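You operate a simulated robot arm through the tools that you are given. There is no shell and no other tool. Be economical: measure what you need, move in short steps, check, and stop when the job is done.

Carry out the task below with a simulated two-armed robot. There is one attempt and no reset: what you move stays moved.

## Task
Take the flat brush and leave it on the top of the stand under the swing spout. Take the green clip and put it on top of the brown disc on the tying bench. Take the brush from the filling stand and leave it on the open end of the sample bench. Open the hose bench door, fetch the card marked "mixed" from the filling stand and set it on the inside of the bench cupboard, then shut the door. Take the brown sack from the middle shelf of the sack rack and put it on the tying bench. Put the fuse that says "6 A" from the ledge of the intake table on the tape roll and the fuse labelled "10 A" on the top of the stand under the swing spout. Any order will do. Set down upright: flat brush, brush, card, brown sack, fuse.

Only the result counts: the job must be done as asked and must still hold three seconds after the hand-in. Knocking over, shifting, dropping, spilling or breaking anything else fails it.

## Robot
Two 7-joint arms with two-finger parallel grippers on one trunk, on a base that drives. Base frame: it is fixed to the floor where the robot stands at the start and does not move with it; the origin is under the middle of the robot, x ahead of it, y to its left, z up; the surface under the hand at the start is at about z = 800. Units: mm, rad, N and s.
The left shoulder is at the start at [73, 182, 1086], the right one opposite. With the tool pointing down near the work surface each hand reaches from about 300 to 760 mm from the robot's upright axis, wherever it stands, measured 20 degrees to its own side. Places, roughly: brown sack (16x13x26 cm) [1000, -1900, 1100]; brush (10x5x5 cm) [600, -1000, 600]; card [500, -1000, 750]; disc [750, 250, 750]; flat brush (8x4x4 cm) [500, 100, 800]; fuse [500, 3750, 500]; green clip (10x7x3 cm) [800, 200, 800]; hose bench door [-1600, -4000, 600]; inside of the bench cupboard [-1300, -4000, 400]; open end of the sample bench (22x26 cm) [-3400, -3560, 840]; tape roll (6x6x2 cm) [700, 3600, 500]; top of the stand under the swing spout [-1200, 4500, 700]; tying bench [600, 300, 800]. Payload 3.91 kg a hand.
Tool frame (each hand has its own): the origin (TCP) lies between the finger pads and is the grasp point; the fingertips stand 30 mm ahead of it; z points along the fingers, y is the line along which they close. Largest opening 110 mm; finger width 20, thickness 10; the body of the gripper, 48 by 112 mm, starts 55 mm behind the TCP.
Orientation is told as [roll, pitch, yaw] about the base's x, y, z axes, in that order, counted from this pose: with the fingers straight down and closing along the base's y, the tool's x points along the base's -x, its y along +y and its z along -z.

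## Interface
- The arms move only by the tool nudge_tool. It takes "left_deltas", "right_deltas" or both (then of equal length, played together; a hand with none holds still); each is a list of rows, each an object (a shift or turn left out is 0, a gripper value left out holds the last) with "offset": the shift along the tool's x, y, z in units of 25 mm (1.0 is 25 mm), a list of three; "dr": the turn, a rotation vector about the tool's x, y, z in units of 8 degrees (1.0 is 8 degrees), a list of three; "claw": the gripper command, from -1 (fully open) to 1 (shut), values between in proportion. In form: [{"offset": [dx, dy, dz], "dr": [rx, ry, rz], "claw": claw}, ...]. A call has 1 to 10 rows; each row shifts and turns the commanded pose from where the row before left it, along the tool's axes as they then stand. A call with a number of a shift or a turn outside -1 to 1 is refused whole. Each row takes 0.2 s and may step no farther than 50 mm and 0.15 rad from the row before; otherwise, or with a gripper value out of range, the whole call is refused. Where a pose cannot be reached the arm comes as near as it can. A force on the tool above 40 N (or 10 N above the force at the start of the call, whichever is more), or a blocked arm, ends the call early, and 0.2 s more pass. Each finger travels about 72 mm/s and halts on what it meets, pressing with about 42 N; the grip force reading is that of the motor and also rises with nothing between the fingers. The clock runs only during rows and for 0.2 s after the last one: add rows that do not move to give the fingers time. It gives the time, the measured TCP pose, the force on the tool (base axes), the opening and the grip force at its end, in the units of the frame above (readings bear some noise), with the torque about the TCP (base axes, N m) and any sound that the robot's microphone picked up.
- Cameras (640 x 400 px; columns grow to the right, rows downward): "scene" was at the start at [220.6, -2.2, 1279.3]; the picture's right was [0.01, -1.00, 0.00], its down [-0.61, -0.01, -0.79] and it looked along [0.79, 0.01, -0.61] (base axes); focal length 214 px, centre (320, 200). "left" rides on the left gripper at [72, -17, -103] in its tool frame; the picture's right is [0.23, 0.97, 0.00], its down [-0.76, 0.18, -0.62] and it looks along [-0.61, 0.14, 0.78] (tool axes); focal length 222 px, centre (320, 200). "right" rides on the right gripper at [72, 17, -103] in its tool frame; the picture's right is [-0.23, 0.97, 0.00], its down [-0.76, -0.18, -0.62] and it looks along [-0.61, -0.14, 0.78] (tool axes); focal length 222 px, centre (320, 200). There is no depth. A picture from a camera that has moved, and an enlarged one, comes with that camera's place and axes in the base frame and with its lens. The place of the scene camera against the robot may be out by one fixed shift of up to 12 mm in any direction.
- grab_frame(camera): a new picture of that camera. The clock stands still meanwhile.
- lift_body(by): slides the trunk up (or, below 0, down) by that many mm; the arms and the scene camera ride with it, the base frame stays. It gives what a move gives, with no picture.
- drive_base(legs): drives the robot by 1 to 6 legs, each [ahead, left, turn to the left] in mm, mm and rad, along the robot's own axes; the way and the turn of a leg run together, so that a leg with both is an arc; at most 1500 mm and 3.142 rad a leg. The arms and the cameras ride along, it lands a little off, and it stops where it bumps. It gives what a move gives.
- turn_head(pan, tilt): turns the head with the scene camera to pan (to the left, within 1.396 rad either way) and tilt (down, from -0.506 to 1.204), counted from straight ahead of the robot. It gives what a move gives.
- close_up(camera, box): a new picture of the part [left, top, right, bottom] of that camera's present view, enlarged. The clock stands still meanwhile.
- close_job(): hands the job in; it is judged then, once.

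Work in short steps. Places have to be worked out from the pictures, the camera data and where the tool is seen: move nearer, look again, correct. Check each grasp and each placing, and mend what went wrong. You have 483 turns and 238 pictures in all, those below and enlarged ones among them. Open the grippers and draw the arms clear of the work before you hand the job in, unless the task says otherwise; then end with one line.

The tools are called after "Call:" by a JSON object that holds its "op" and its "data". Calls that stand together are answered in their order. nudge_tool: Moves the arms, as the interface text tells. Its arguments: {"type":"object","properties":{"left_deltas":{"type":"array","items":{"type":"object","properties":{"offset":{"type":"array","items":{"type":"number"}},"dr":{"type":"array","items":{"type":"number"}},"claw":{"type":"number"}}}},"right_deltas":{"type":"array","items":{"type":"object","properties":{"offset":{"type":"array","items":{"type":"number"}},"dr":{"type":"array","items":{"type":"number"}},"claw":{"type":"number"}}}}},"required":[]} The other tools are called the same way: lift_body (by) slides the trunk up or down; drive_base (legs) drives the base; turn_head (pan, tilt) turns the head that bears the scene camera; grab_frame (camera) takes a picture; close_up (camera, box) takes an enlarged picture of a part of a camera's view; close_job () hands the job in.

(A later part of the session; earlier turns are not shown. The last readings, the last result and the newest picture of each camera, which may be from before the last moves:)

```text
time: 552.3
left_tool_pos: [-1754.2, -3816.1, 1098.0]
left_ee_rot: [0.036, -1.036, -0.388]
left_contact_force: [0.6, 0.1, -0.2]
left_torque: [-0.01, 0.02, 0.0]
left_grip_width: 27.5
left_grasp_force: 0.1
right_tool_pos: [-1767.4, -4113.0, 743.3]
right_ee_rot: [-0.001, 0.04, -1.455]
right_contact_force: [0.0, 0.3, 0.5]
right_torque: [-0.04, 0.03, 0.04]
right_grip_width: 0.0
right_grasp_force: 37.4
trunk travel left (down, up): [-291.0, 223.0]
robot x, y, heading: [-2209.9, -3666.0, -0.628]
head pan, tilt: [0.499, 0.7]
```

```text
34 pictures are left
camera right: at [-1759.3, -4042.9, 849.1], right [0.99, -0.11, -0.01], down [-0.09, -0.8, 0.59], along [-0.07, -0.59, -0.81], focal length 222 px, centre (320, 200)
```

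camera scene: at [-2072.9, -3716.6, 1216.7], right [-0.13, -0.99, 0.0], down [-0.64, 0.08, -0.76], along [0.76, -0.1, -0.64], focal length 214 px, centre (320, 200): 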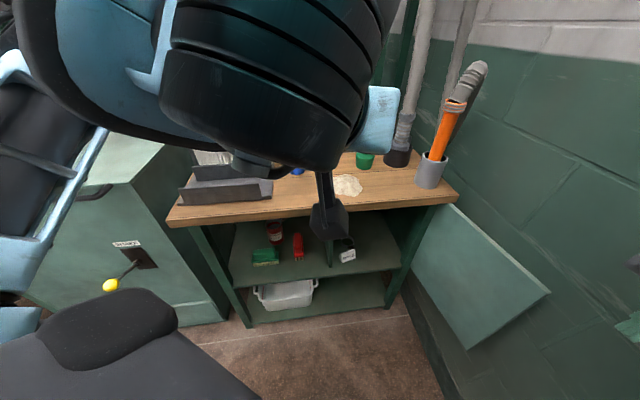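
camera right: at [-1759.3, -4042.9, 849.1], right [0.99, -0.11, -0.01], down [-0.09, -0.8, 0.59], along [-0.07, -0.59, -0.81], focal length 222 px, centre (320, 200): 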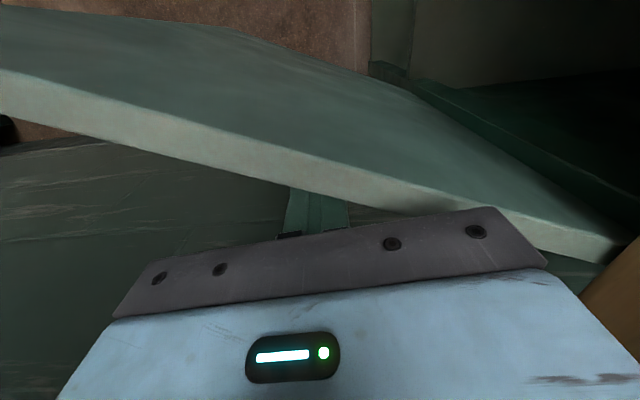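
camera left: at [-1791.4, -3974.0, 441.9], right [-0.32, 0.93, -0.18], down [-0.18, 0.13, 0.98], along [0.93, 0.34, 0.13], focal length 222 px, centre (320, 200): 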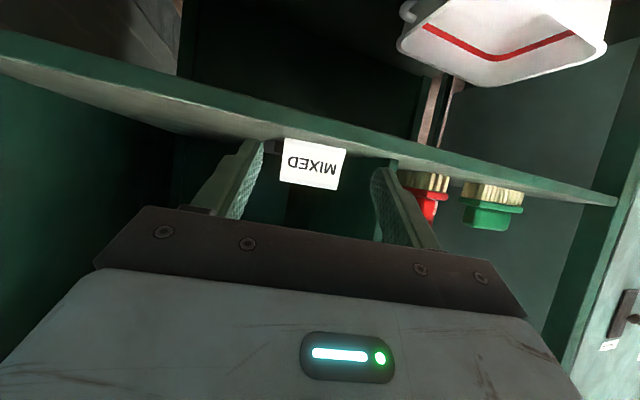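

The door is swinging closed, now around 70°. I'll continue the sweep.

Call:
{"op": "nudge_tool", "data": {"right_deltas": [{"offset": [0.505, 0.3, 0]}, {"offset": [0.505, 0.3, 0]}, {"offset": [0.505, 0.33, 0]}, {"offset": [0.505, 0.33, 0]}, {"offset": [0.4, 0.4, 0]}, {"offset": [0.4, 0.4, 0]}]}}

Call:
{"op": "grab_frame", "data": {"camera": "right"}}

```text
time: 553.7
left_tool_pos: [-1753.8, -3814.7, 1096.8]
left_ee_rot: [0.036, -1.037, -0.388]
left_contact_force: [0.3, -0.2, 0.8]
left_torque: [0.03, 0.0, -0.02]
left_grip_width: 27.1
left_grasp_force: 0.0
right_tool_pos: [-1724.9, -4036.4, 747.0]
right_ee_rot: [-0.003, 0.04, -1.454]
right_contact_force: [0.0, 0.2, 0.1]
right_torque: [-0.02, -0.05, 0.03]
right_grip_width: 0.0
right_grasp_force: 38.0
trunk travel left (down, up): [-291.0, 223.0]
robot x, y, heading: [-2212.7, -3667.2, -0.629]
head pan, tilt: [0.499, 0.7]
```

```text
33 pictures are left
camera right: at [-1716.5, -3966.5, 852.6], right [0.99, -0.11, -0.01], down [-0.08, -0.8, 0.59], along [-0.07, -0.59, -0.81], focal length 222 px, centre (320, 200)
```

right: 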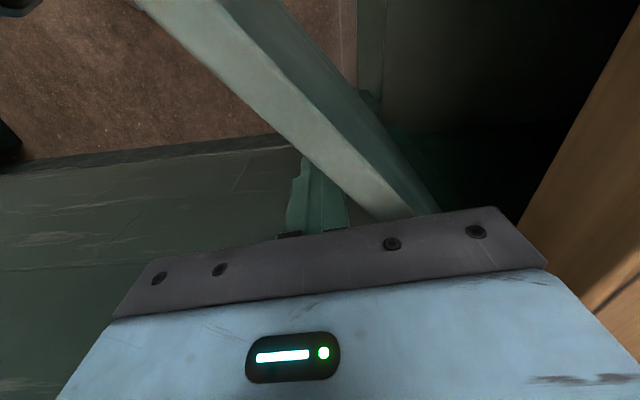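

The door is at about 42°. I'll shift the right hand toward the free end and keep pushing, moving the left hand aside.

Call:
{"op": "nudge_tool", "data": {"right_deltas": [{"offset": [0.67, -0.94, 0]}, {"offset": [0.67, -0.94, 0]}, {"offset": [0.67, -0.94, 0]}, {"offset": [0.67, -0.94, 0]}, {"offset": [0.44, 0.745, 0]}, {"offset": [0.44, 0.745, 0]}, {"offset": [0.44, 0.745, 0]}, {"offset": [0.44, 0.745, 0]}, {"offset": [0.44, 0.745, 0]}], "left_deltas": [{"offset": [0, 1, 0]}, {"offset": [0, 1, 0]}, {"offset": [0, 1, 0]}, {"offset": [0, 1, 0]}, {"offset": [0, 1, 0]}, {}, {}, {}, {}]}}

Call:
{"op": "grab_frame", "data": {"camera": "right"}}

```text
time: 555.7
left_tool_pos: [-1707.6, -3702.9, 1102.5]
left_ee_rot: [0.036, -1.034, -0.387]
left_contact_force: [-0.2, 0.8, 0.2]
left_torque: [0.04, 0.0, -0.01]
left_grip_width: 27.6
left_grasp_force: 0.1
left hand out of reach, approached as far as the arm can: row 5
right_tool_pos: [-1738.9, -3915.9, 750.1]
right_ee_rot: [-0.001, 0.042, -1.454]
right_contact_force: [0.6, 0.2, -0.6]
right_torque: [0.01, -0.02, 0.0]
right_grip_width: 0.0
right_grasp_force: 37.9
trunk travel left (down, up): [-291.0, 223.0]
robot x, y, heading: [-2211.0, -3664.1, -0.625]
head pan, tilt: [0.499, 0.7]
```

```text
32 pictures are left
camera right: at [-1730.6, -3845.5, 855.4], right [0.99, -0.11, -0.01], down [-0.08, -0.8, 0.59], along [-0.07, -0.59, -0.81], focal length 222 px, centre (320, 200)
```

right: 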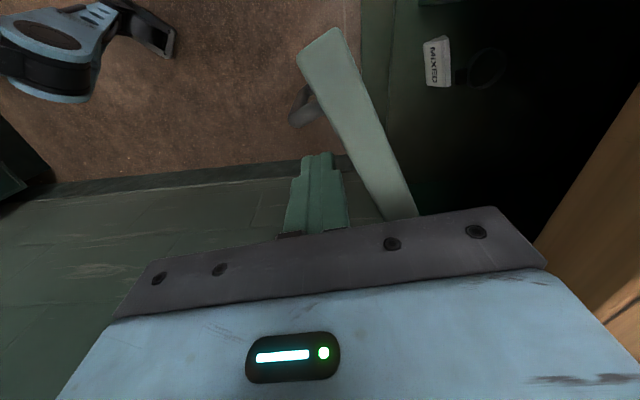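

Now about 25°. One more short push to the bench-edge limit.

Call:
{"op": "nudge_tool", "data": {"right_deltas": [{"offset": [0.27, 0.55, 0]}, {"offset": [0.27, 0.55, 0]}, {"offset": [0.2, 0.5, 0]}]}}

Call:
{"op": "nudge_tool", "data": {"right_deltas": [{"offset": [0, -1, 0]}, {"offset": [0, -1, 0]}, {"offset": [0, -1, -0.5]}, {"offset": [0, -1, -1]}, {"offset": [0, -1, -1]}, {"offset": [0, -1, -1]}, {"offset": [0, -1, -1]}, {"offset": [0, -1, -1]}]}}

Call:
{"op": "drive_base", "data": {"legs": [[-200, 60, 0], [0, 0, 0.6]]}}

Call:
{"op": "turn_head", "data": {"pan": -0.2, "tilt": 0.7}}

Call:
{"op": "grab_frame", "data": {"camera": "scene"}}

```text
time: 556.4
left_tool_pos: [-1706.7, -3702.9, 1102.4]
left_ee_rot: [0.036, -1.035, -0.389]
left_contact_force: [0.3, -0.3, -0.1]
left_torque: [0.0, 0.03, 0.01]
left_grip_width: 27.3
left_grasp_force: 0.0
right_tool_pos: [-1709.8, -3898.1, 751.4]
right_ee_rot: [-0.012, 0.038, -1.46]
right_contact_force: [-18.7, -0.6, 5.9]
right_torque: [-0.17, -1.57, -0.34]
right_grip_width: 0.1
right_grasp_force: 38.3
trunk travel left (down, up): [-291.0, 223.0]
robot x, y, heading: [-2210.3, -3665.7, -0.628]
head pan, tilt: [0.499, 0.7]
stopped in row 3 (right hand): the force on the tool passed its limit at 47 N (the readings are from after the stop); the commanded pose is now the measured one
```

```text
time: 558.2
left_tool_pos: [-1707.5, -3702.9, 1102.0]
left_ee_rot: [0.038, -1.034, -0.388]
left_contact_force: [0.8, 0.3, 0.8]
left_torque: [0.03, -0.01, -0.01]
left_grip_width: 27.6
left_grasp_force: 0.1
right_tool_pos: [-1904.1, -3927.5, 892.1]
right_ee_rot: [-0.01, 0.04, -1.46]
right_contact_force: [0.3, 0.5, 0.9]
right_torque: [0.02, -0.01, -0.01]
right_grip_width: 0.2
right_grasp_force: 37.4
trunk travel left (down, up): [-291.0, 223.0]
robot x, y, heading: [-2209.5, -3667.2, -0.627]
head pan, tilt: [0.499, 0.7]
```

```text
time: 561.5
left_tool_pos: [-1897.1, -3250.9, 1101.6]
left_ee_rot: [0.037, -1.034, 0.207]
left_contact_force: [-0.4, 0.7, -0.1]
left_torque: [-0.01, 0.01, 0.02]
left_grip_width: 27.7
left_grasp_force: 0.0
right_tool_pos: [-1933.8, -3547.8, 891.7]
right_ee_rot: [-0.011, 0.039, -0.864]
right_contact_force: [-0.2, -0.3, 0.5]
right_torque: [-0.02, -0.03, -0.01]
right_grip_width: 0.3
right_grasp_force: 37.8
trunk travel left (down, up): [-291.0, 223.0]
robot x, y, heading: [-2338.5, -3505.3, -0.038]
head pan, tilt: [0.499, 0.7]
```

```text
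time: 562.6
left_tool_pos: [-1896.3, -3252.7, 1101.0]
left_ee_rot: [0.037, -1.035, 0.205]
left_contact_force: [0.9, 0.2, 0.3]
left_torque: [-0.01, 0.02, -0.01]
left_grip_width: 27.3
left_grasp_force: 0.0
right_tool_pos: [-1934.7, -3547.8, 891.5]
right_ee_rot: [-0.013, 0.04, -0.862]
right_contact_force: [-0.3, 0.6, 0.4]
right_torque: [0.06, 0.01, 0.01]
right_grip_width: 0.0
right_grasp_force: 38.0
trunk travel left (down, up): [-291.0, 223.0]
robot x, y, heading: [-2335.4, -3499.4, -0.03]
head pan, tilt: [-0.201, 0.7]
```

```text
31 pictures are left
camera scene: at [-2103.8, -3530.2, 1216.7], right [-0.23, -0.97, 0.0], down [-0.63, 0.15, -0.76], along [0.74, -0.18, -0.64], focal length 214 px, centre (320, 200)
```

scene: 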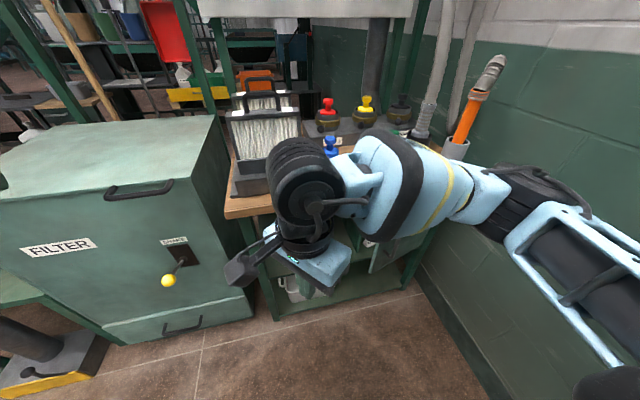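

The door is about 15° ajar. I'll restore the right hand to the pitched, forward-pointing pose and lower the trunk to push it shut.

Call:
{"op": "nudge_tool", "data": {"right_deltas": [{"dr": [0, 0, -1]}, {"dr": [0, 0, -1]}, {"dr": [0, 0, -1]}, {"dr": [0, 0, -1]}, {"dr": [0, 0, -1]}, {"dr": [0, 0, -1]}]}}

Call:
{"op": "nudge_tool", "data": {"right_deltas": [{"dr": [0, -1, 0]}, {"dr": [0, -1, 0]}, {"dr": [0, -1, 0]}, {"dr": [0, -1, 0]}, {"dr": [0, -1, 0]}, {"dr": [0, -1, 0]}, {"dr": [0, -1, 0]}]}}

Call:
{"op": "lift_body", "data": {"by": -230}}

Call:
{"op": "drive_base", "data": {"legs": [[0, -130, 0.035]]}}

```text
time: 564.0
left_tool_pos: [-1897.7, -3251.9, 1102.1]
left_ee_rot: [0.038, -1.035, 0.205]
left_contact_force: [-0.2, -0.2, 0.2]
left_torque: [-0.03, 0.01, -0.01]
left_grip_width: 27.5
left_grasp_force: 0.0
right_tool_pos: [-1936.0, -3548.1, 892.0]
right_ee_rot: [0.025, 0.035, -0.022]
right_contact_force: [0.1, 0.1, 0.4]
right_torque: [-0.02, 0.03, 0.0]
right_grip_width: 0.1
right_grasp_force: 37.5
trunk travel left (down, up): [-291.0, 223.0]
robot x, y, heading: [-2337.1, -3504.0, -0.033]
head pan, tilt: [-0.201, 0.7]
```

```text
time: 565.6
left_tool_pos: [-1897.5, -3251.5, 1101.5]
left_ee_rot: [0.036, -1.035, 0.206]
left_contact_force: [-0.3, -0.5, 0.3]
left_torque: [0.0, -0.01, -0.04]
left_grip_width: 27.4
left_grasp_force: 0.1
right_tool_pos: [-1934.2, -3547.1, 892.0]
right_ee_rot: [0.039, -0.943, -0.057]
right_contact_force: [0.2, 1.2, -0.4]
right_torque: [0.0, 0.01, 0.02]
right_grip_width: 0.0
right_grasp_force: 37.3
trunk travel left (down, up): [-291.0, 223.0]
robot x, y, heading: [-2336.6, -3503.9, -0.035]
head pan, tilt: [-0.201, 0.7]
```

```text
time: 568.0
left_tool_pos: [-1830.1, -3254.4, 786.9]
left_ee_rot: [0.11, -0.826, 0.149]
left_contact_force: [-0.1, 0.2, -0.2]
left_torque: [-0.04, 0.02, 0.05]
left_grip_width: 27.5
left_grasp_force: 0.1
right_tool_pos: [-1913.5, -3555.4, 620.5]
right_ee_rot: [0.0, -0.848, -0.057]
right_contact_force: [0.9, 0.8, 0.7]
right_torque: [-0.02, -0.01, 0.02]
right_grip_width: 0.0
right_grasp_force: 37.7
trunk travel left (down, up): [-61.0, 453.0]
robot x, y, heading: [-2340.8, -3504.1, -0.031]
head pan, tilt: [-0.201, 0.7]
```

```text
time: 569.8
left_tool_pos: [-1840.4, -3370.3, 787.6]
left_ee_rot: [0.11, -0.827, 0.179]
left_contact_force: [0.3, -0.2, 0.1]
left_torque: [0.02, 0.02, -0.04]
left_grip_width: 27.5
left_grasp_force: 0.1
right_tool_pos: [-1912.2, -3672.6, 620.4]
right_ee_rot: [0.002, -0.849, -0.024]
right_contact_force: [-0.8, 0.3, -0.7]
right_torque: [0.0, -0.01, 0.01]
right_grip_width: 0.0
right_grasp_force: 37.7
trunk travel left (down, up): [-61.0, 453.0]
robot x, y, heading: [-2340.2, -3637.8, 0.004]
head pan, tilt: [-0.201, 0.7]
```

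Call:
{"op": "nudge_tool", "data": {"right_deltas": [{"offset": [-0.358, -0.947, 0.407]}, {"offset": [-0.358, -0.947, 0.407]}, {"offset": [-0.358, -0.947, 0.407]}, {"offset": [-0.358, -0.947, 0.407]}, {"offset": [-0.358, -0.947, 0.407]}, {"offset": [-0.358, -0.947, 0.407]}, {"offset": [-0.358, -0.947, 0.407]}, {"offset": [-0.358, -0.947, 0.407]}, {"offset": [-0.358, -0.947, 0.407]}]}}

Call:
{"op": "nudge_tool", "data": {"right_deltas": [{"offset": [-0.396, 0, 0.45]}, {"offset": [-0.396, 0, 0.45]}, {"offset": [-0.396, 0, 0.45]}, {"offset": [-0.396, 0, 0.45]}, {"offset": [-0.396, 0, 0.45]}, {"offset": [-0.396, 0, 0.45]}, {"offset": [-0.396, 0, 0.45]}, {"offset": [-0.396, 0, 0.45]}, {"offset": [-0.396, 0, 0.45]}, {"offset": [-0.396, 0, 0.45]}]}}

Call:
{"op": "grab_frame", "data": {"camera": "scene"}}

```text
time: 571.8
left_tool_pos: [-1840.9, -3370.2, 786.9]
left_ee_rot: [0.11, -0.829, 0.18]
left_contact_force: [0.5, 0.0, 0.6]
left_torque: [-0.02, -0.03, -0.01]
left_grip_width: 27.7
left_grasp_force: 0.0
right_tool_pos: [-1776.8, -3871.2, 617.6]
right_ee_rot: [0.0, -0.85, -0.024]
right_contact_force: [0.0, 0.0, 0.1]
right_torque: [0.03, 0.01, -0.03]
right_grip_width: 0.2
right_grasp_force: 37.6
right hand out of reach, approached as far as the arm can: row 1, 2, 3, 4
trunk travel left (down, up): [-61.0, 453.0]
robot x, y, heading: [-2338.3, -3634.4, -0.005]
head pan, tilt: [-0.201, 0.7]
```

```text
time: 574.0
left_tool_pos: [-1842.2, -3372.8, 788.0]
left_ee_rot: [0.11, -0.829, 0.179]
left_contact_force: [0.2, 0.6, 0.0]
left_torque: [-0.01, 0.02, -0.01]
left_grip_width: 27.6
left_grasp_force: 0.0
right_tool_pos: [-1630.8, -3876.0, 615.8]
right_ee_rot: [0.0, -0.847, -0.024]
right_contact_force: [-27.0, -5.0, 3.3]
right_torque: [0.08, 0.25, -0.1]
right_grip_width: 0.0
right_grasp_force: 37.7
trunk travel left (down, up): [-61.0, 453.0]
robot x, y, heading: [-2340.4, -3635.9, 0.0]
head pan, tilt: [-0.201, 0.7]
```

```text
30 pictures are left
camera scene: at [-2022.1, -3656.5, 959.1], right [-0.2, -0.98, 0.0], down [-0.63, 0.13, -0.77], along [0.75, -0.15, -0.64], focal length 214 px, centre (320, 200)
```

scene: 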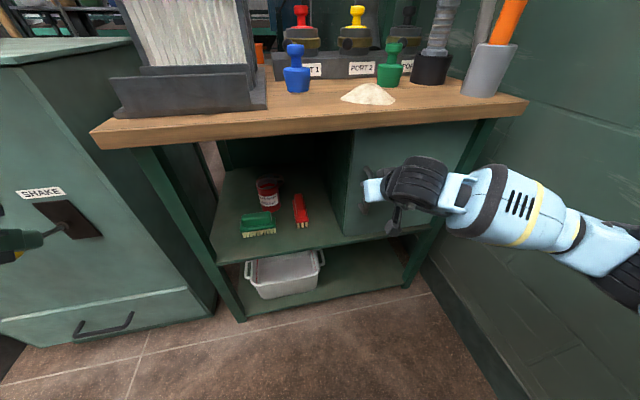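

The door is shut, with 27 N against the frame. I'll withdraw the right hand, drive back, raise the trunk and verify.

Call:
{"op": "nudge_tool", "data": {"right_deltas": [{"offset": [0.66, 0, -0.75]}, {"offset": [0.66, 0, -0.75]}, {"offset": [0.66, 0, -0.75]}, {"offset": [0.66, 0, -0.75]}, {"offset": [0.66, 0, -0.75]}, {"offset": [0.66, 0, -0.75]}]}}

Call:
{"op": "drive_base", "data": {"legs": [[-60, 0, 0]]}}

Call:
{"op": "grab_frame", "data": {"camera": "scene"}}

```text
time: 574.7
left_tool_pos: [-1838.4, -3371.5, 787.0]
left_ee_rot: [0.111, -0.825, 0.178]
left_contact_force: [0.9, 0.5, -0.1]
left_torque: [0.0, 0.03, -0.02]
left_grip_width: 27.7
left_grasp_force: 0.1
right_tool_pos: [-1676.2, -3886.4, 617.2]
right_ee_rot: [-0.013, -0.854, -0.041]
right_contact_force: [1.9, -5.7, -1.0]
right_torque: [0.14, 0.03, 0.03]
right_grip_width: 0.0
right_grasp_force: 37.5
trunk travel left (down, up): [-61.0, 453.0]
robot x, y, heading: [-2338.5, -3634.9, -0.001]
head pan, tilt: [-0.201, 0.7]
stopped in row 3 (right hand): the force on the tool passed its limit at 45 N (the readings are from after the stop); the commanded pose is now the measured one
```

```text
time: 575.6
left_tool_pos: [-1868.7, -3373.7, 788.0]
left_ee_rot: [0.111, -0.826, 0.176]
left_contact_force: [-1.0, 0.1, -0.1]
left_torque: [0.0, 0.01, -0.04]
left_grip_width: 27.4
left_grasp_force: 0.0
right_tool_pos: [-1705.0, -3895.6, 617.9]
right_ee_rot: [-0.026, -0.853, -0.054]
right_contact_force: [0.5, 0.4, 0.1]
right_torque: [-0.01, 0.03, -0.02]
right_grip_width: 0.1
right_grasp_force: 37.7
trunk travel left (down, up): [-61.0, 453.0]
robot x, y, heading: [-2369.3, -3640.2, -0.0]
head pan, tilt: [-0.201, 0.7]
stopped in leg 1: the force on the tool passed its limit at 48 N (the readings are from after the stop); the commanded pose is now the measured one
```

```text
29 pictures are left
camera scene: at [-2049.8, -3657.7, 958.2], right [-0.2, -0.98, 0.0], down [-0.63, 0.13, -0.76], along [0.75, -0.16, -0.64], focal length 214 px, centre (320, 200)
```

scene: 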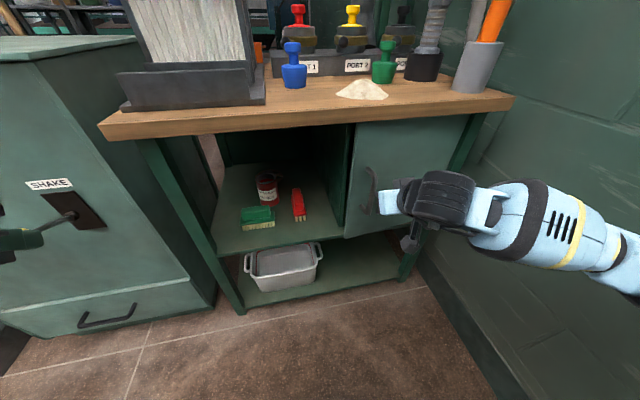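

The door got pulled ajar again, so the hand must be caught on the handle. I'll look with the right camera.

Call:
{"op": "grab_frame", "data": {"camera": "right"}}

```text
28 pictures are left
camera right: at [-1830.5, -3869.5, 629.4], right [0.22, 0.96, 0.15], down [0.02, -0.16, 0.99], along [0.98, -0.21, -0.05], focal length 222 px, centre (320, 200)
```

right: 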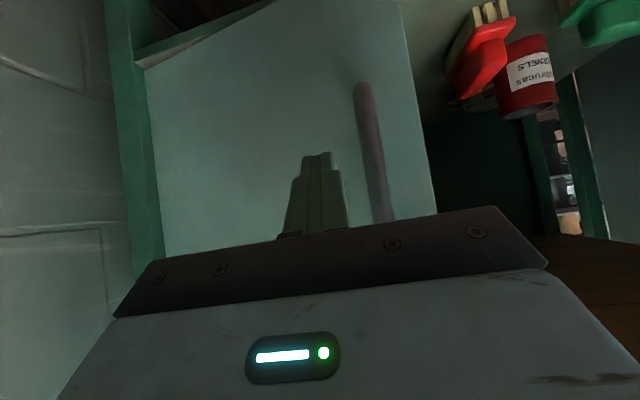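

The hand is free of the bar now. I'll shift further right, away from the handle, and push the door shut again.

Call:
{"op": "nudge_tool", "data": {"right_deltas": [{"offset": [0, -0.8, 0]}, {"offset": [0, -0.8, 0]}, {"offset": [-0.396, 0, 0.45]}, {"offset": [-0.396, 0, 0.45]}, {"offset": [-0.396, 0, 0.45]}, {"offset": [-0.396, 0, 0.45]}, {"offset": [-0.396, 0, 0.45]}, {"offset": [-0.3, 0, 0.35]}]}}

Call:
{"op": "nudge_tool", "data": {"right_deltas": [{"offset": [0.33, -0.1, -0.37]}, {"offset": [0.66, -0.1, -0.75]}, {"offset": [0.66, 0, -0.75]}, {"offset": [0.66, 0, -0.75]}]}}

Call:
{"op": "grab_frame", "data": {"camera": "scene"}}

```text
time: 577.4
left_tool_pos: [-1871.1, -3375.0, 787.7]
left_ee_rot: [0.108, -0.827, 0.176]
left_contact_force: [0.2, -0.3, -0.3]
left_torque: [0.0, 0.01, 0.0]
left_grip_width: 27.4
left_grasp_force: 0.0
right_tool_pos: [-1631.4, -3941.0, 617.1]
right_ee_rot: [-0.026, -0.848, -0.055]
right_contact_force: [-19.0, 0.7, 5.7]
right_torque: [0.03, 0.09, 0.04]
right_grip_width: 0.0
right_grasp_force: 37.6
trunk travel left (down, up): [-61.0, 453.0]
robot x, y, heading: [-2369.2, -3633.3, -0.005]
head pan, tilt: [-0.201, 0.7]
stopped in row 8 (right hand): the force on the tool passed its limit at 44 N (the readings are from after the stop); the commanded pose is now the measured one
```

```text
time: 578.4
left_tool_pos: [-1868.9, -3375.3, 787.0]
left_ee_rot: [0.11, -0.825, 0.175]
left_contact_force: [-0.1, 0.3, -0.2]
left_torque: [-0.01, 0.02, 0.03]
left_grip_width: 27.7
left_grasp_force: 0.0
right_tool_pos: [-1714.1, -3941.9, 616.3]
right_ee_rot: [-0.027, -0.849, -0.054]
right_contact_force: [-0.5, -0.4, 0.1]
right_torque: [0.01, -0.01, -0.03]
right_grip_width: 0.1
right_grasp_force: 38.2
trunk travel left (down, up): [-61.0, 453.0]
robot x, y, heading: [-2369.7, -3638.6, -0.004]
head pan, tilt: [-0.201, 0.7]
```

```text
27 pictures are left
camera scene: at [-2050.6, -3658.3, 958.4], right [-0.2, -0.98, 0.0], down [-0.63, 0.13, -0.77], along [0.75, -0.16, -0.64], focal length 214 px, centre (320, 200)
```

scene: 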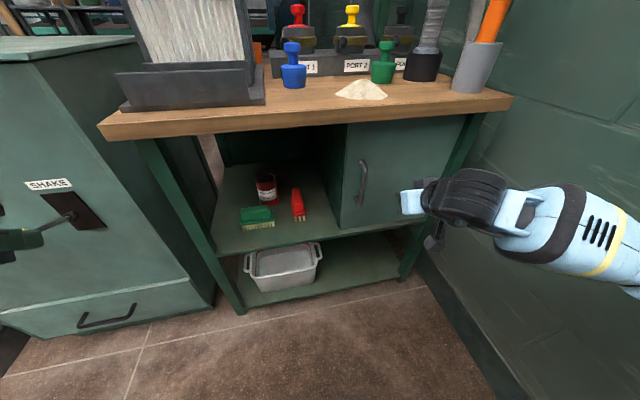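

The door is shut flush. I'll back away, raise the trunk, and restore both hands to pointing down before driving to the sack rack.

Call:
{"op": "drive_base", "data": {"legs": [[-110, 0, 0]]}}

Call:
{"op": "lift_body", "data": {"by": 290}}

Call:
{"op": "nudge_tool", "data": {"right_deltas": [{"dr": [0, 1, 0], "claw": -0.8}, {"dr": [0, 1, 0]}, {"dr": [0, 1, 0]}, {"dr": [0, 1, 0]}, {"dr": [0, 1, 0]}, {"dr": [0, 1, 0]}], "left_deltas": [{"dr": [0, 1, 0], "claw": -0.8}, {"dr": [0, 1, 0]}, {"dr": [0, 1, 0]}, {"dr": [0, 1, 0]}, {"dr": [0, 1, 0]}, {"dr": [0, 1, 0]}]}}

Call:
{"op": "drive_base", "data": {"legs": [[0, 0, 1.57], [1500, 0, 0], [1500, 0, 0], [300, 0, 0], [0, 0, -1.57]]}}

```text
time: 579.6
left_tool_pos: [-1977.0, -3373.8, 787.1]
left_ee_rot: [0.109, -0.826, 0.175]
left_contact_force: [0.2, 0.2, 0.5]
left_torque: [-0.01, 0.0, -0.02]
left_grip_width: 27.6
left_grasp_force: 0.0
right_tool_pos: [-1821.6, -3940.6, 617.4]
right_ee_rot: [-0.026, -0.846, -0.054]
right_contact_force: [0.1, -0.2, 0.1]
right_torque: [0.0, 0.01, 0.02]
right_grip_width: 0.1
right_grasp_force: 37.6
trunk travel left (down, up): [-61.0, 453.0]
robot x, y, heading: [-2473.7, -3636.1, -0.007]
head pan, tilt: [-0.201, 0.7]
```

```text
time: 582.5
left_tool_pos: [-1975.5, -3373.5, 1077.2]
left_ee_rot: [0.109, -0.825, 0.176]
left_contact_force: [-0.3, -0.5, -0.6]
left_torque: [0.02, 0.01, 0.04]
left_grip_width: 27.6
left_grasp_force: 0.0
right_tool_pos: [-1821.8, -3941.3, 905.9]
right_ee_rot: [-0.028, -0.843, -0.053]
right_contact_force: [0.6, 0.2, 0.3]
right_torque: [0.0, -0.01, 0.0]
right_grip_width: 0.1
right_grasp_force: 37.8
trunk travel left (down, up): [-351.0, 163.0]
robot x, y, heading: [-2472.5, -3635.9, -0.008]
head pan, tilt: [-0.201, 0.7]
```

```text
time: 583.9
left_tool_pos: [-1975.2, -3373.6, 1076.6]
left_ee_rot: [0.072, 0.013, 0.256]
left_contact_force: [-0.9, -0.6, 0.8]
left_torque: [0.02, -0.01, -0.01]
left_grip_width: 99.1
left_grasp_force: 0.0
right_tool_pos: [-1821.5, -3940.3, 906.7]
right_ee_rot: [-0.018, -0.006, -0.074]
right_contact_force: [0.0, 0.3, -1.1]
right_torque: [0.0, 0.01, 0.0]
right_grip_width: 98.7
right_grasp_force: 0.1
trunk travel left (down, up): [-351.0, 163.0]
robot x, y, heading: [-2479.7, -3632.7, -0.007]
head pan, tilt: [-0.201, 0.7]
```

```text
time: 607.5
left_tool_pos: [-1761.4, -158.8, 1077.7]
left_ee_rot: [0.072, 0.01, 0.162]
left_contact_force: [-1.0, 0.5, -0.8]
left_torque: [0.01, 0.0, -0.01]
left_grip_width: 99.0
left_grasp_force: 0.1
right_tool_pos: [-1662.1, -737.6, 906.1]
right_ee_rot: [-0.017, -0.009, -0.17]
right_contact_force: [-0.3, -0.2, -0.4]
right_torque: [0.0, -0.01, 0.0]
right_grip_width: 98.8
right_grasp_force: 0.1
trunk travel left (down, up): [-351.0, 163.0]
robot x, y, heading: [-2284.7, -367.2, -0.105]
head pan, tilt: [-0.201, 0.7]
```

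Call:
{"op": "drive_base", "data": {"legs": [[0, 90, 0.105], [1450, 0, 0], [450, 0, 0], [0, 0, -1.57], [1450, 0, 0], [0, 0, 1.2]]}}

Call:
{"op": "turn_head", "data": {"pan": 0.3, "tilt": 0.25}}

Call:
{"op": "grab_frame", "data": {"camera": "scene"}}

```text
time: 631.7
left_tool_pos: [117.1, -1660.4, 1076.2]
left_ee_rot: [0.072, 0.01, -0.108]
left_contact_force: [0.0, 0.1, -1.1]
left_torque: [0.01, -0.01, -0.02]
left_grip_width: 99.2
left_grasp_force: 0.1
right_tool_pos: [58.8, -2244.9, 906.7]
right_ee_rot: [-0.018, -0.009, -0.438]
right_contact_force: [-0.9, -0.5, 0.3]
right_torque: [0.02, 0.0, -0.02]
right_grip_width: 99.2
right_grasp_force: 0.1
trunk travel left (down, up): [-351.0, 163.0]
robot x, y, heading: [-443.3, -1726.1, -0.367]
head pan, tilt: [-0.201, 0.7]
```

```text
time: 632.6
left_tool_pos: [117.4, -1660.4, 1077.4]
left_ee_rot: [0.073, 0.009, -0.108]
left_contact_force: [-0.9, 0.3, 0.2]
left_torque: [0.0, 0.01, 0.0]
left_grip_width: 98.9
left_grasp_force: 0.1
right_tool_pos: [59.1, -2245.0, 907.0]
right_ee_rot: [-0.018, -0.008, -0.439]
right_contact_force: [-0.2, 0.1, 0.4]
right_torque: [0.01, 0.0, 0.0]
right_grip_width: 98.9
right_grasp_force: 0.0
trunk travel left (down, up): [-351.0, 163.0]
robot x, y, heading: [-441.5, -1728.8, -0.369]
head pan, tilt: [0.3, 0.25]
```

```text
26 pictures are left
camera scene: at [-225.1, -1784.5, 1317.8], right [-0.07, -1.0, 0.0], down [-0.25, 0.02, -0.97], along [0.97, -0.07, -0.25], focal length 214 px, centre (320, 200)
```

scene: 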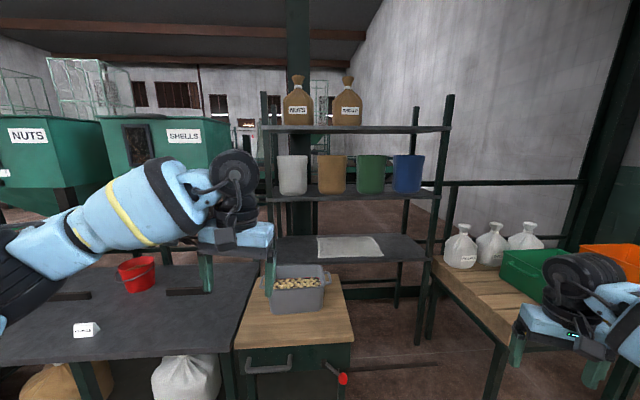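

Call:
{"op": "close_up", "data": {"camera": "scene", "box": [260, 120, 460, 260]}}

```text
2.86 times, centred on (360, 190) of scene
camera zoom: at [-225.1, -1784.5, 1317.8], right [-0.07, -1.0, 0.0], down [-0.25, 0.02, -0.97], along [0.97, -0.07, -0.25], focal length 613 px, centre (206, 229)
```

zoom: 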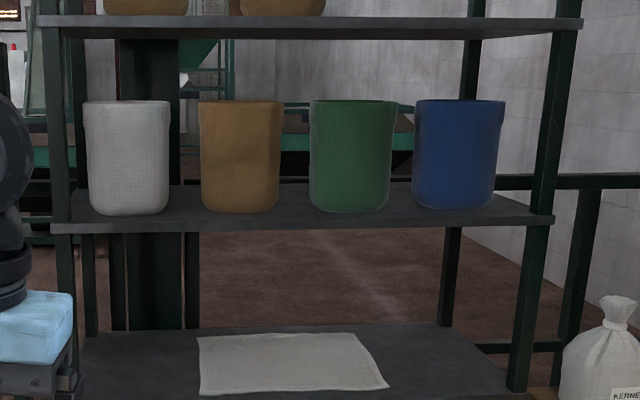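

The brown open-topped bag is second from the left on the middle shelf. I'll square up, raise the trunk and move closer to judge distance and see whether it's hollow.

Call:
{"op": "lift_body", "data": {"by": 160}}

Call:
{"op": "drive_base", "data": {"legs": [[0, 0, 0.369], [0, -200, 0], [330, 0, 0]]}}

Call:
{"op": "turn_head", "data": {"pan": 0, "tilt": 0.45}}

Call:
{"op": "grab_frame", "data": {"camera": "scene"}}

```text
time: 634.4
left_tool_pos: [116.2, -1660.6, 1236.7]
left_ee_rot: [0.074, 0.011, -0.107]
left_contact_force: [-0.2, -0.1, -0.5]
left_torque: [0.0, 0.01, 0.01]
left_grip_width: 98.8
left_grasp_force: 0.0
right_tool_pos: [57.6, -2245.5, 1089.1]
right_ee_rot: [-0.015, -0.047, -0.437]
right_contact_force: [0.0, -0.5, -0.2]
right_torque: [-0.04, -0.02, 0.02]
right_grip_width: 99.2
right_grasp_force: 0.2
trunk travel left (down, up): [-511.0, 3.0]
robot x, y, heading: [-443.1, -1728.2, -0.367]
head pan, tilt: [0.3, 0.25]
```

```text
time: 639.8
left_tool_pos: [380.1, -1664.7, 1238.1]
left_ee_rot: [0.074, 0.006, 0.265]
left_contact_force: [-0.1, 0.5, -0.1]
left_torque: [0.04, -0.02, 0.0]
left_grip_width: 98.9
left_grasp_force: 0.0
right_tool_pos: [538.5, -2229.6, 1093.5]
right_ee_rot: [-0.016, -0.049, -0.062]
right_contact_force: [-0.1, -0.1, 0.4]
right_torque: [-0.01, 0.05, 0.02]
right_grip_width: 98.9
right_grasp_force: 0.1
trunk travel left (down, up): [-511.0, 3.0]
robot x, y, heading: [-116.2, -1931.1, 0.004]
head pan, tilt: [0.3, 0.25]
```

```text
time: 640.6
left_tool_pos: [379.1, -1662.0, 1238.1]
left_ee_rot: [0.074, 0.011, 0.267]
left_contact_force: [0.6, 0.1, 0.2]
left_torque: [0.0, 0.01, 0.01]
left_grip_width: 98.8
left_grasp_force: 0.0
right_tool_pos: [539.8, -2229.6, 1091.2]
right_ee_rot: [-0.014, -0.049, -0.063]
right_contact_force: [-0.1, 0.5, 0.0]
right_torque: [-0.04, -0.01, 0.03]
right_grip_width: 98.8
right_grasp_force: 0.1
trunk travel left (down, up): [-511.0, 3.0]
robot x, y, heading: [-112.4, -1929.4, 0.006]
head pan, tilt: [0.0, 0.45]
```

```text
24 pictures are left
camera scene: at [-9.2, -1933.6, 1483.2], right [0.01, -1.0, 0.0], down [-0.43, 0.0, -0.9], along [0.9, 0.01, -0.43], focal length 214 px, centre (320, 200)
```

scene: 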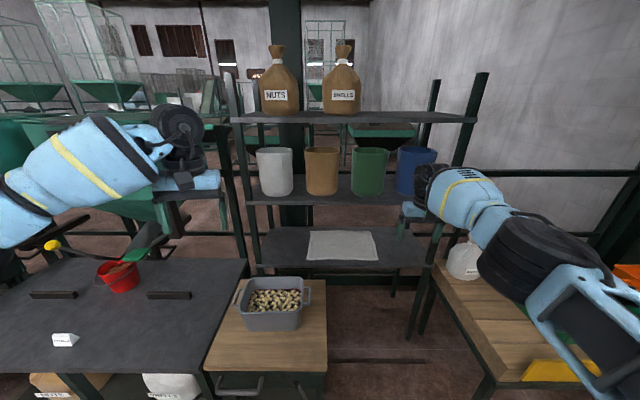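

Call:
{"op": "close_up", "data": {"camera": "scene", "box": [225, 100, 445, 270]}}

```text
2.35 times, centred on (335, 185) of scene
camera zoom: at [-9.2, -1933.6, 1483.2], right [0.01, -1.0, 0.0], down [-0.43, 0.0, -0.9], along [0.9, 0.01, -0.43], focal length 505 px, centre (285, 235)
```

zoom: 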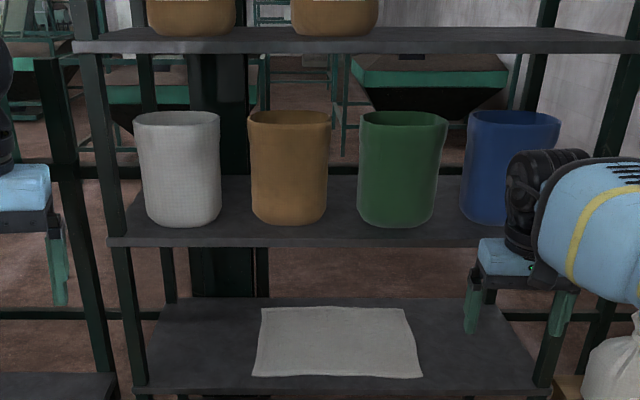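

The bags are hollow with thin walls: brown one at x 951 to 1081, y about -1933, rim z about 1260. Reaching it from the front needs the robot closer, so I'll lower the trunk to nominal and creep forward.

Call:
{"op": "lift_body", "data": {"by": -150}}

Call:
{"op": "drive_base", "data": {"legs": [[110, 0, 0], [40, 0, 0], [40, 0, 0]]}}

```text
time: 642.3
left_tool_pos: [381.0, -1663.9, 1087.1]
left_ee_rot: [0.073, 0.008, 0.267]
left_contact_force: [-0.4, 0.7, -0.1]
left_torque: [0.0, -0.03, 0.01]
left_grip_width: 98.9
left_grasp_force: 0.0
right_tool_pos: [539.1, -2227.6, 942.5]
right_ee_rot: [-0.013, -0.051, -0.064]
right_contact_force: [0.3, -0.3, 1.2]
right_torque: [-0.04, 0.02, -0.01]
right_grip_width: 99.0
right_grasp_force: 0.0
trunk travel left (down, up): [-361.0, 153.0]
robot x, y, heading: [-120.6, -1927.7, 0.003]
head pan, tilt: [0.0, 0.45]
```

```text
time: 644.5
left_tool_pos: [569.9, -1662.2, 1087.8]
left_ee_rot: [0.076, 0.011, 0.267]
left_contact_force: [0.3, -0.5, -0.1]
left_torque: [-0.02, 0.02, 0.0]
left_grip_width: 99.0
left_grasp_force: 0.1
right_tool_pos: [729.7, -2229.5, 941.0]
right_ee_rot: [-0.016, -0.048, -0.064]
right_contact_force: [-0.6, 0.3, 0.3]
right_torque: [0.03, 0.03, -0.03]
right_grip_width: 99.1
right_grasp_force: 0.0
trunk travel left (down, up): [-361.0, 153.0]
robot x, y, heading: [69.9, -1928.8, 0.008]
head pan, tilt: [0.0, 0.45]
```

No bump so far. I'll creep another 60 mm.

Call:
{"op": "drive_base", "data": {"legs": [[60, 0, 0]]}}

Call:
{"op": "turn_head", "data": {"pan": 0, "tilt": 0.3}}

Call:
{"op": "grab_frame", "data": {"camera": "scene"}}

```text
time: 645.5
left_tool_pos: [629.6, -1662.3, 1087.3]
left_ee_rot: [0.073, 0.011, 0.268]
left_contact_force: [1.5, 0.2, 0.5]
left_torque: [-0.02, 0.01, -0.01]
left_grip_width: 98.7
left_grasp_force: 0.1
right_tool_pos: [789.7, -2227.4, 940.4]
right_ee_rot: [-0.016, -0.049, -0.064]
right_contact_force: [-0.3, -0.1, -0.6]
right_torque: [0.01, 0.04, -0.03]
right_grip_width: 99.0
right_grasp_force: 0.0
trunk travel left (down, up): [-361.0, 153.0]
robot x, y, heading: [131.4, -1929.8, 0.001]
head pan, tilt: [0.0, 0.45]
```

```text
time: 646.1
left_tool_pos: [628.6, -1662.4, 1087.2]
left_ee_rot: [0.073, 0.008, 0.268]
left_contact_force: [0.3, 0.5, -0.5]
left_torque: [-0.01, 0.0, -0.01]
left_grip_width: 98.9
left_grasp_force: 0.0
right_tool_pos: [787.7, -2227.6, 941.9]
right_ee_rot: [-0.015, -0.048, -0.063]
right_contact_force: [-0.5, 0.8, 0.6]
right_torque: [0.02, -0.02, 0.05]
right_grip_width: 99.1
right_grasp_force: 0.1
trunk travel left (down, up): [-361.0, 153.0]
robot x, y, heading: [131.9, -1927.9, 0.005]
head pan, tilt: [0.0, 0.3]
```

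```text
22 pictures are left
camera scene: at [356.0, -1931.8, 1323.6], right [0.01, -1.0, 0.0], down [-0.3, 0.0, -0.96], along [0.96, 0.01, -0.3], focal length 214 px, centre (320, 200)
```

scene: 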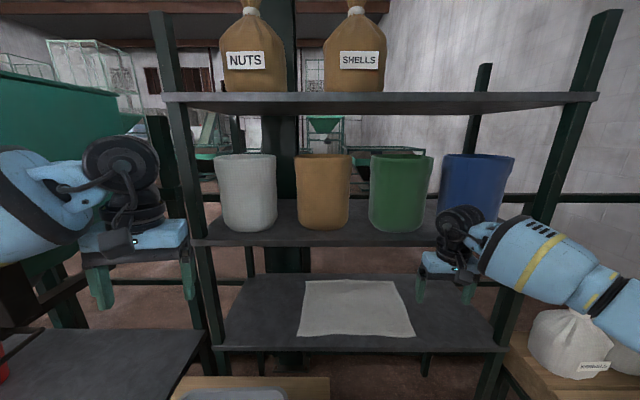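

The robot is close enough now. I'll use both hands to pinch the bag's left and right walls near the rim. First I'll level both hands and pitch them 56° forward.

Call:
{"op": "nudge_tool", "data": {"left_deltas": [{"dr": [0.5, 0, 0.86], "claw": 0.2}, {"dr": [0, 0, 0.98]}, {"dr": [0, -1, 0]}, {"dr": [0, -1, 0]}, {"dr": [0, -1, 0]}, {"dr": [0, -1, 0]}, {"dr": [0, -1, 0]}, {"dr": [0, -1, 0]}, {"dr": [0, -1, 0]}], "right_deltas": [{"dr": [-0.1, 0.3, -0.45], "claw": 0.2}, {}, {"dr": [0, -1, 0]}, {"dr": [0, -1, 0]}, {"dr": [0, -1, 0]}, {"dr": [0, -1, 0]}, {"dr": [0, -1, 0]}, {"dr": [0, -1, 0]}, {"dr": [0, -1, 0]}]}}

Call:
{"op": "nudge_tool", "data": {"left_deltas": [{"offset": [-0.942, -0.88, -0.255]}, {"offset": [-0.942, -0.88, -0.255]}, {"offset": [-0.942, -0.88, -0.255]}, {"offset": [-0.942, -0.88, -0.255]}, {"offset": [-0.942, -0.88, -0.255]}, {"offset": [-0.942, -0.88, -0.255]}, {"offset": [-0.942, -0.88, -0.255]}, {"offset": [-0.942, -0.88, -0.255]}, {"offset": [-0.942, -0.88, -0.255]}], "right_deltas": [{"offset": [-0.885, 0.7, -0.98]}, {"offset": [-0.885, 0.7, -0.98]}, {"offset": [-0.885, 0.7, -0.98]}, {"offset": [-0.885, 0.7, -0.98]}, {"offset": [-0.885, 0.7, -0.98]}, {"offset": [-0.885, 0.7, -0.98]}, {"offset": [-0.885, 0.7, -0.98]}, {"offset": [-0.885, 0.7, -0.98]}, {"offset": [-0.885, 0.7, -0.98]}]}}

```text
time: 648.1
left_tool_pos: [627.7, -1661.6, 1088.8]
left_ee_rot: [0.002, -0.968, 0.012]
left_contact_force: [-0.8, -0.7, 0.6]
left_torque: [0.0, -0.01, -0.01]
left_grip_width: 44.1
left_grasp_force: 0.1
right_tool_pos: [788.5, -2226.8, 941.3]
right_ee_rot: [-0.005, -0.989, 0.001]
right_contact_force: [-0.3, 0.3, -0.6]
right_torque: [-0.01, 0.0, 0.02]
right_grip_width: 43.9
right_grasp_force: 0.0
trunk travel left (down, up): [-361.0, 153.0]
robot x, y, heading: [132.7, -1929.2, 0.004]
head pan, tilt: [0.0, 0.3]
```

```text
time: 650.1
left_tool_pos: [700.3, -1857.3, 1294.5]
left_ee_rot: [0.001, -0.967, 0.009]
left_contact_force: [-0.5, 0.3, -0.2]
left_torque: [0.0, 0.0, -0.02]
left_grip_width: 44.2
left_grasp_force: 0.0
right_tool_pos: [712.6, -2067.9, 1228.6]
right_ee_rot: [-0.004, -0.986, 0.003]
right_contact_force: [0.4, 0.5, 0.2]
right_torque: [0.0, -0.05, 0.01]
right_grip_width: 43.8
right_grasp_force: 0.1
trunk travel left (down, up): [-361.0, 153.0]
robot x, y, heading: [131.4, -1932.4, 0.004]
head pan, tilt: [0.0, 0.3]
```

Call:
{"op": "nudge_tool", "data": {"right_deltas": [{"offset": [-0.645, 0.787, -0.62]}, {"offset": [-0.645, 0.787, -0.62]}, {"offset": [-0.645, 0.787, -0.62]}]}}

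Call:
{"op": "nudge_tool", "data": {"left_deltas": [{"offset": [-0.559, 0, 0.829]}, {"offset": [-0.559, 0, 0.829]}, {"offset": [-0.559, 0, 0.829]}, {"offset": [-0.559, 0, 0.829]}, {"offset": [-0.559, 0, 0.829]}, {"offset": [-0.559, 0, 0.829]}, {"offset": [-0.559, 0, 0.829]}], "right_deltas": [{"offset": [-0.559, 0, 0.829]}, {"offset": [-0.559, 0, 0.829]}, {"offset": [-0.559, 0, 0.829]}, {"offset": [-0.559, 0, 0.829]}, {"offset": [-0.559, 0, 0.829]}, {"offset": [-0.559, 0, 0.829]}, {"offset": [-0.559, 0, 0.829]}]}}

Call:
{"op": "grab_frame", "data": {"camera": "left"}}

Call:
{"op": "grab_frame", "data": {"camera": "right"}}

```text
time: 651.0
left_tool_pos: [701.1, -1855.4, 1295.0]
left_ee_rot: [-0.001, -0.964, 0.01]
left_contact_force: [0.3, -0.4, 0.0]
left_torque: [-0.02, 0.03, -0.03]
left_grip_width: 44.2
left_grasp_force: 0.0
right_tool_pos: [700.2, -2010.4, 1293.9]
right_ee_rot: [-0.007, -0.985, 0.007]
right_contact_force: [0.2, -0.2, 0.3]
right_torque: [-0.01, 0.02, -0.01]
right_grip_width: 44.3
right_grasp_force: 0.0
trunk travel left (down, up): [-361.0, 153.0]
robot x, y, heading: [132.3, -1931.6, 0.007]
head pan, tilt: [0.0, 0.3]
```

```text
time: 652.5
left_tool_pos: [880.1, -1856.8, 1289.0]
left_ee_rot: [0.003, -0.963, 0.01]
left_contact_force: [0.8, 0.0, -0.3]
left_torque: [-0.01, -0.01, 0.02]
left_grip_width: 44.1
left_grasp_force: 0.1
right_tool_pos: [881.0, -2013.7, 1292.9]
right_ee_rot: [-0.004, -0.982, 0.003]
right_contact_force: [0.6, -0.3, 0.0]
right_torque: [0.0, -0.01, 0.05]
right_grip_width: 44.0
right_grasp_force: 0.1
trunk travel left (down, up): [-361.0, 153.0]
robot x, y, heading: [130.5, -1931.2, 0.004]
head pan, tilt: [0.0, 0.3]
```

```text
21 pictures are left
camera left: at [752.4, -1875.9, 1287.8], right [-0.14, 0.97, -0.18], down [-0.08, 0.18, 0.98], along [0.99, 0.15, 0.05], focal length 222 px, centre (320, 200)
```

left: 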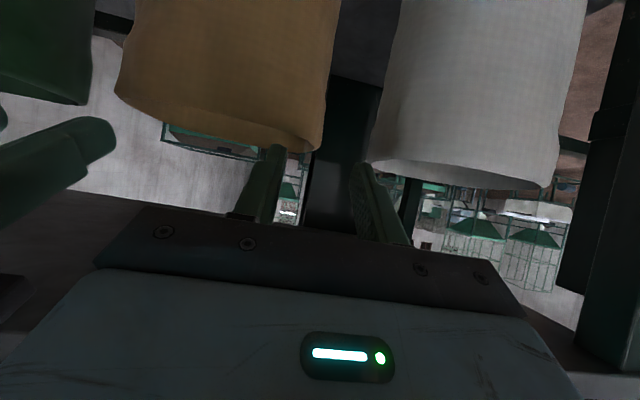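

```text
20 pictures are left
camera right: at [753.2, -1996.1, 1291.1], right [0.13, 0.97, 0.19], down [-0.1, -0.18, 0.98], along [0.99, -0.14, 0.07], focal length 222 px, centre (320, 200)
```

right: 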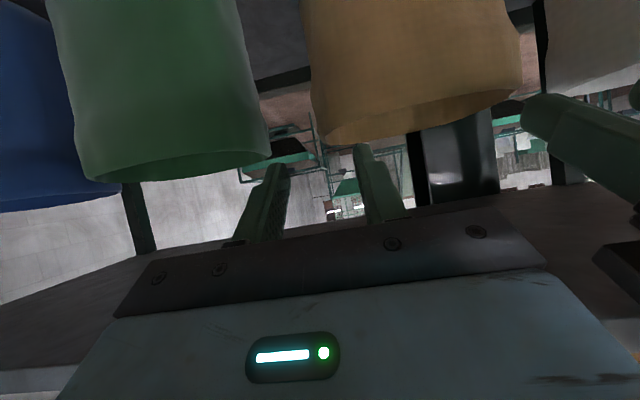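

Both hands line up with the side walls (left about -1852, right about -2010). I'll move level to the rim, then down along the fingers so one finger of each hand goes inside.

Call:
{"op": "nudge_tool", "data": {"left_deltas": [{"offset": [-0.52, 0.1, 0.76]}, {"offset": [-0.52, 0.1, 0.76]}, {"offset": [0, 0, 0.71]}, {"offset": [0, 0, 0.71]}, {"offset": [0, 0, 0.71]}, {"offset": [0, 0, 0.71]}], "right_deltas": [{"offset": [-0.52, 0.08, 0.76]}, {"offset": [-0.52, 0.08, 0.76]}, {"offset": [0, 0, 0.71]}, {"offset": [0, 0, 0.71]}, {"offset": [0, 0, 0.71]}, {"offset": [0, 0, 0.71]}]}}

Call:
{"op": "grab_frame", "data": {"camera": "left"}}

Call:
{"op": "grab_frame", "data": {"camera": "right"}}

```text
time: 653.6
left_tool_pos: [906.9, -1850.5, 1270.0]
left_ee_rot: [0.003, -0.966, 0.009]
left_contact_force: [0.3, 0.0, 0.1]
left_torque: [-0.01, -0.02, 0.01]
left_grip_width: 44.0
left_grasp_force: 0.1
left hand out of reach, approached as far as the arm can: row 1, 2, 3, 4, 5
right_tool_pos: [917.6, -2015.5, 1280.2]
right_ee_rot: [0.001, -1.018, 0.001]
right_contact_force: [-8.4, -2.7, 21.6]
right_torque: [0.47, -0.21, 0.19]
right_grip_width: 42.8
right_grasp_force: 0.0
right hand out of reach, approached as far as the arm can: row 2, 3, 4, 5
trunk travel left (down, up): [-361.0, 153.0]
robot x, y, heading: [132.2, -1925.7, 0.005]
head pan, tilt: [0.0, 0.3]
stopped in row 5 (right hand): the force on the tool passed its limit at 46 N (the readings are from after the stop); the commanded pose is now the measured one
```

```text
19 pictures are left
camera left: at [779.3, -1869.7, 1268.5], right [-0.14, 0.97, -0.19], down [-0.08, 0.18, 0.98], along [0.99, 0.15, 0.05], focal length 222 px, centre (320, 200)
```

left: 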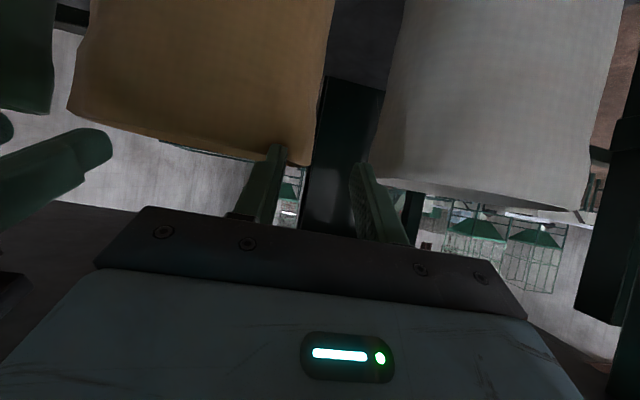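

```text
18 pictures are left
camera right: at [790.3, -1998.1, 1272.6], right [0.12, 0.97, 0.19], down [-0.13, -0.18, 0.98], along [0.98, -0.14, 0.11], focal length 222 px, centre (320, 200)
```

right: 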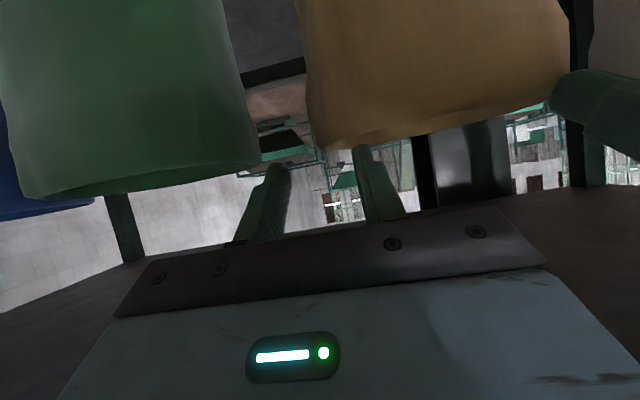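

Out of reach by about 70 mm, and the right finger touched the rim. I'll pull both hands back, drive forward 75 mm, and repeat.

Call:
{"op": "nudge_tool", "data": {"left_deltas": [{"offset": [0.25, 0, -0.8]}, {"offset": [0.25, 0, -0.8]}, {"offset": [0.25, 0, -0.8]}], "right_deltas": [{"offset": [0.25, 0, -0.8]}, {"offset": [0.25, 0, -0.8]}, {"offset": [0.25, 0.16, -0.8]}]}}

Call:
{"op": "drive_base", "data": {"legs": [[40, 0, 0], [35, 0, 0]]}}

```text
time: 654.4
left_tool_pos: [846.5, -1850.7, 1290.2]
left_ee_rot: [0.001, -0.963, 0.009]
left_contact_force: [0.1, 0.6, 0.3]
left_torque: [0.04, 0.0, 0.01]
left_grip_width: 44.0
left_grasp_force: 0.0
right_tool_pos: [857.9, -2012.2, 1291.8]
right_ee_rot: [-0.003, -1.006, 0.001]
right_contact_force: [-0.8, -0.3, 0.0]
right_torque: [-0.04, 0.02, 0.02]
right_grip_width: 44.1
right_grasp_force: 0.0
trunk travel left (down, up): [-361.0, 153.0]
robot x, y, heading: [129.5, -1932.1, 0.005]
head pan, tilt: [0.0, 0.3]
```

```text
time: 655.7
left_tool_pos: [921.3, -1852.6, 1289.9]
left_ee_rot: [0.003, -0.965, 0.008]
left_contact_force: [1.3, 0.1, -0.9]
left_torque: [0.0, -0.01, 0.03]
left_grip_width: 44.2
left_grasp_force: 0.0
right_tool_pos: [932.7, -2010.9, 1291.0]
right_ee_rot: [-0.002, -1.005, 0.003]
right_contact_force: [-0.2, 1.0, -0.9]
right_torque: [-0.02, -0.12, -0.04]
right_grip_width: 44.0
right_grasp_force: 0.1
trunk travel left (down, up): [-361.0, 153.0]
robot x, y, heading: [206.7, -1933.8, 0.009]
head pan, tilt: [0.0, 0.3]
```

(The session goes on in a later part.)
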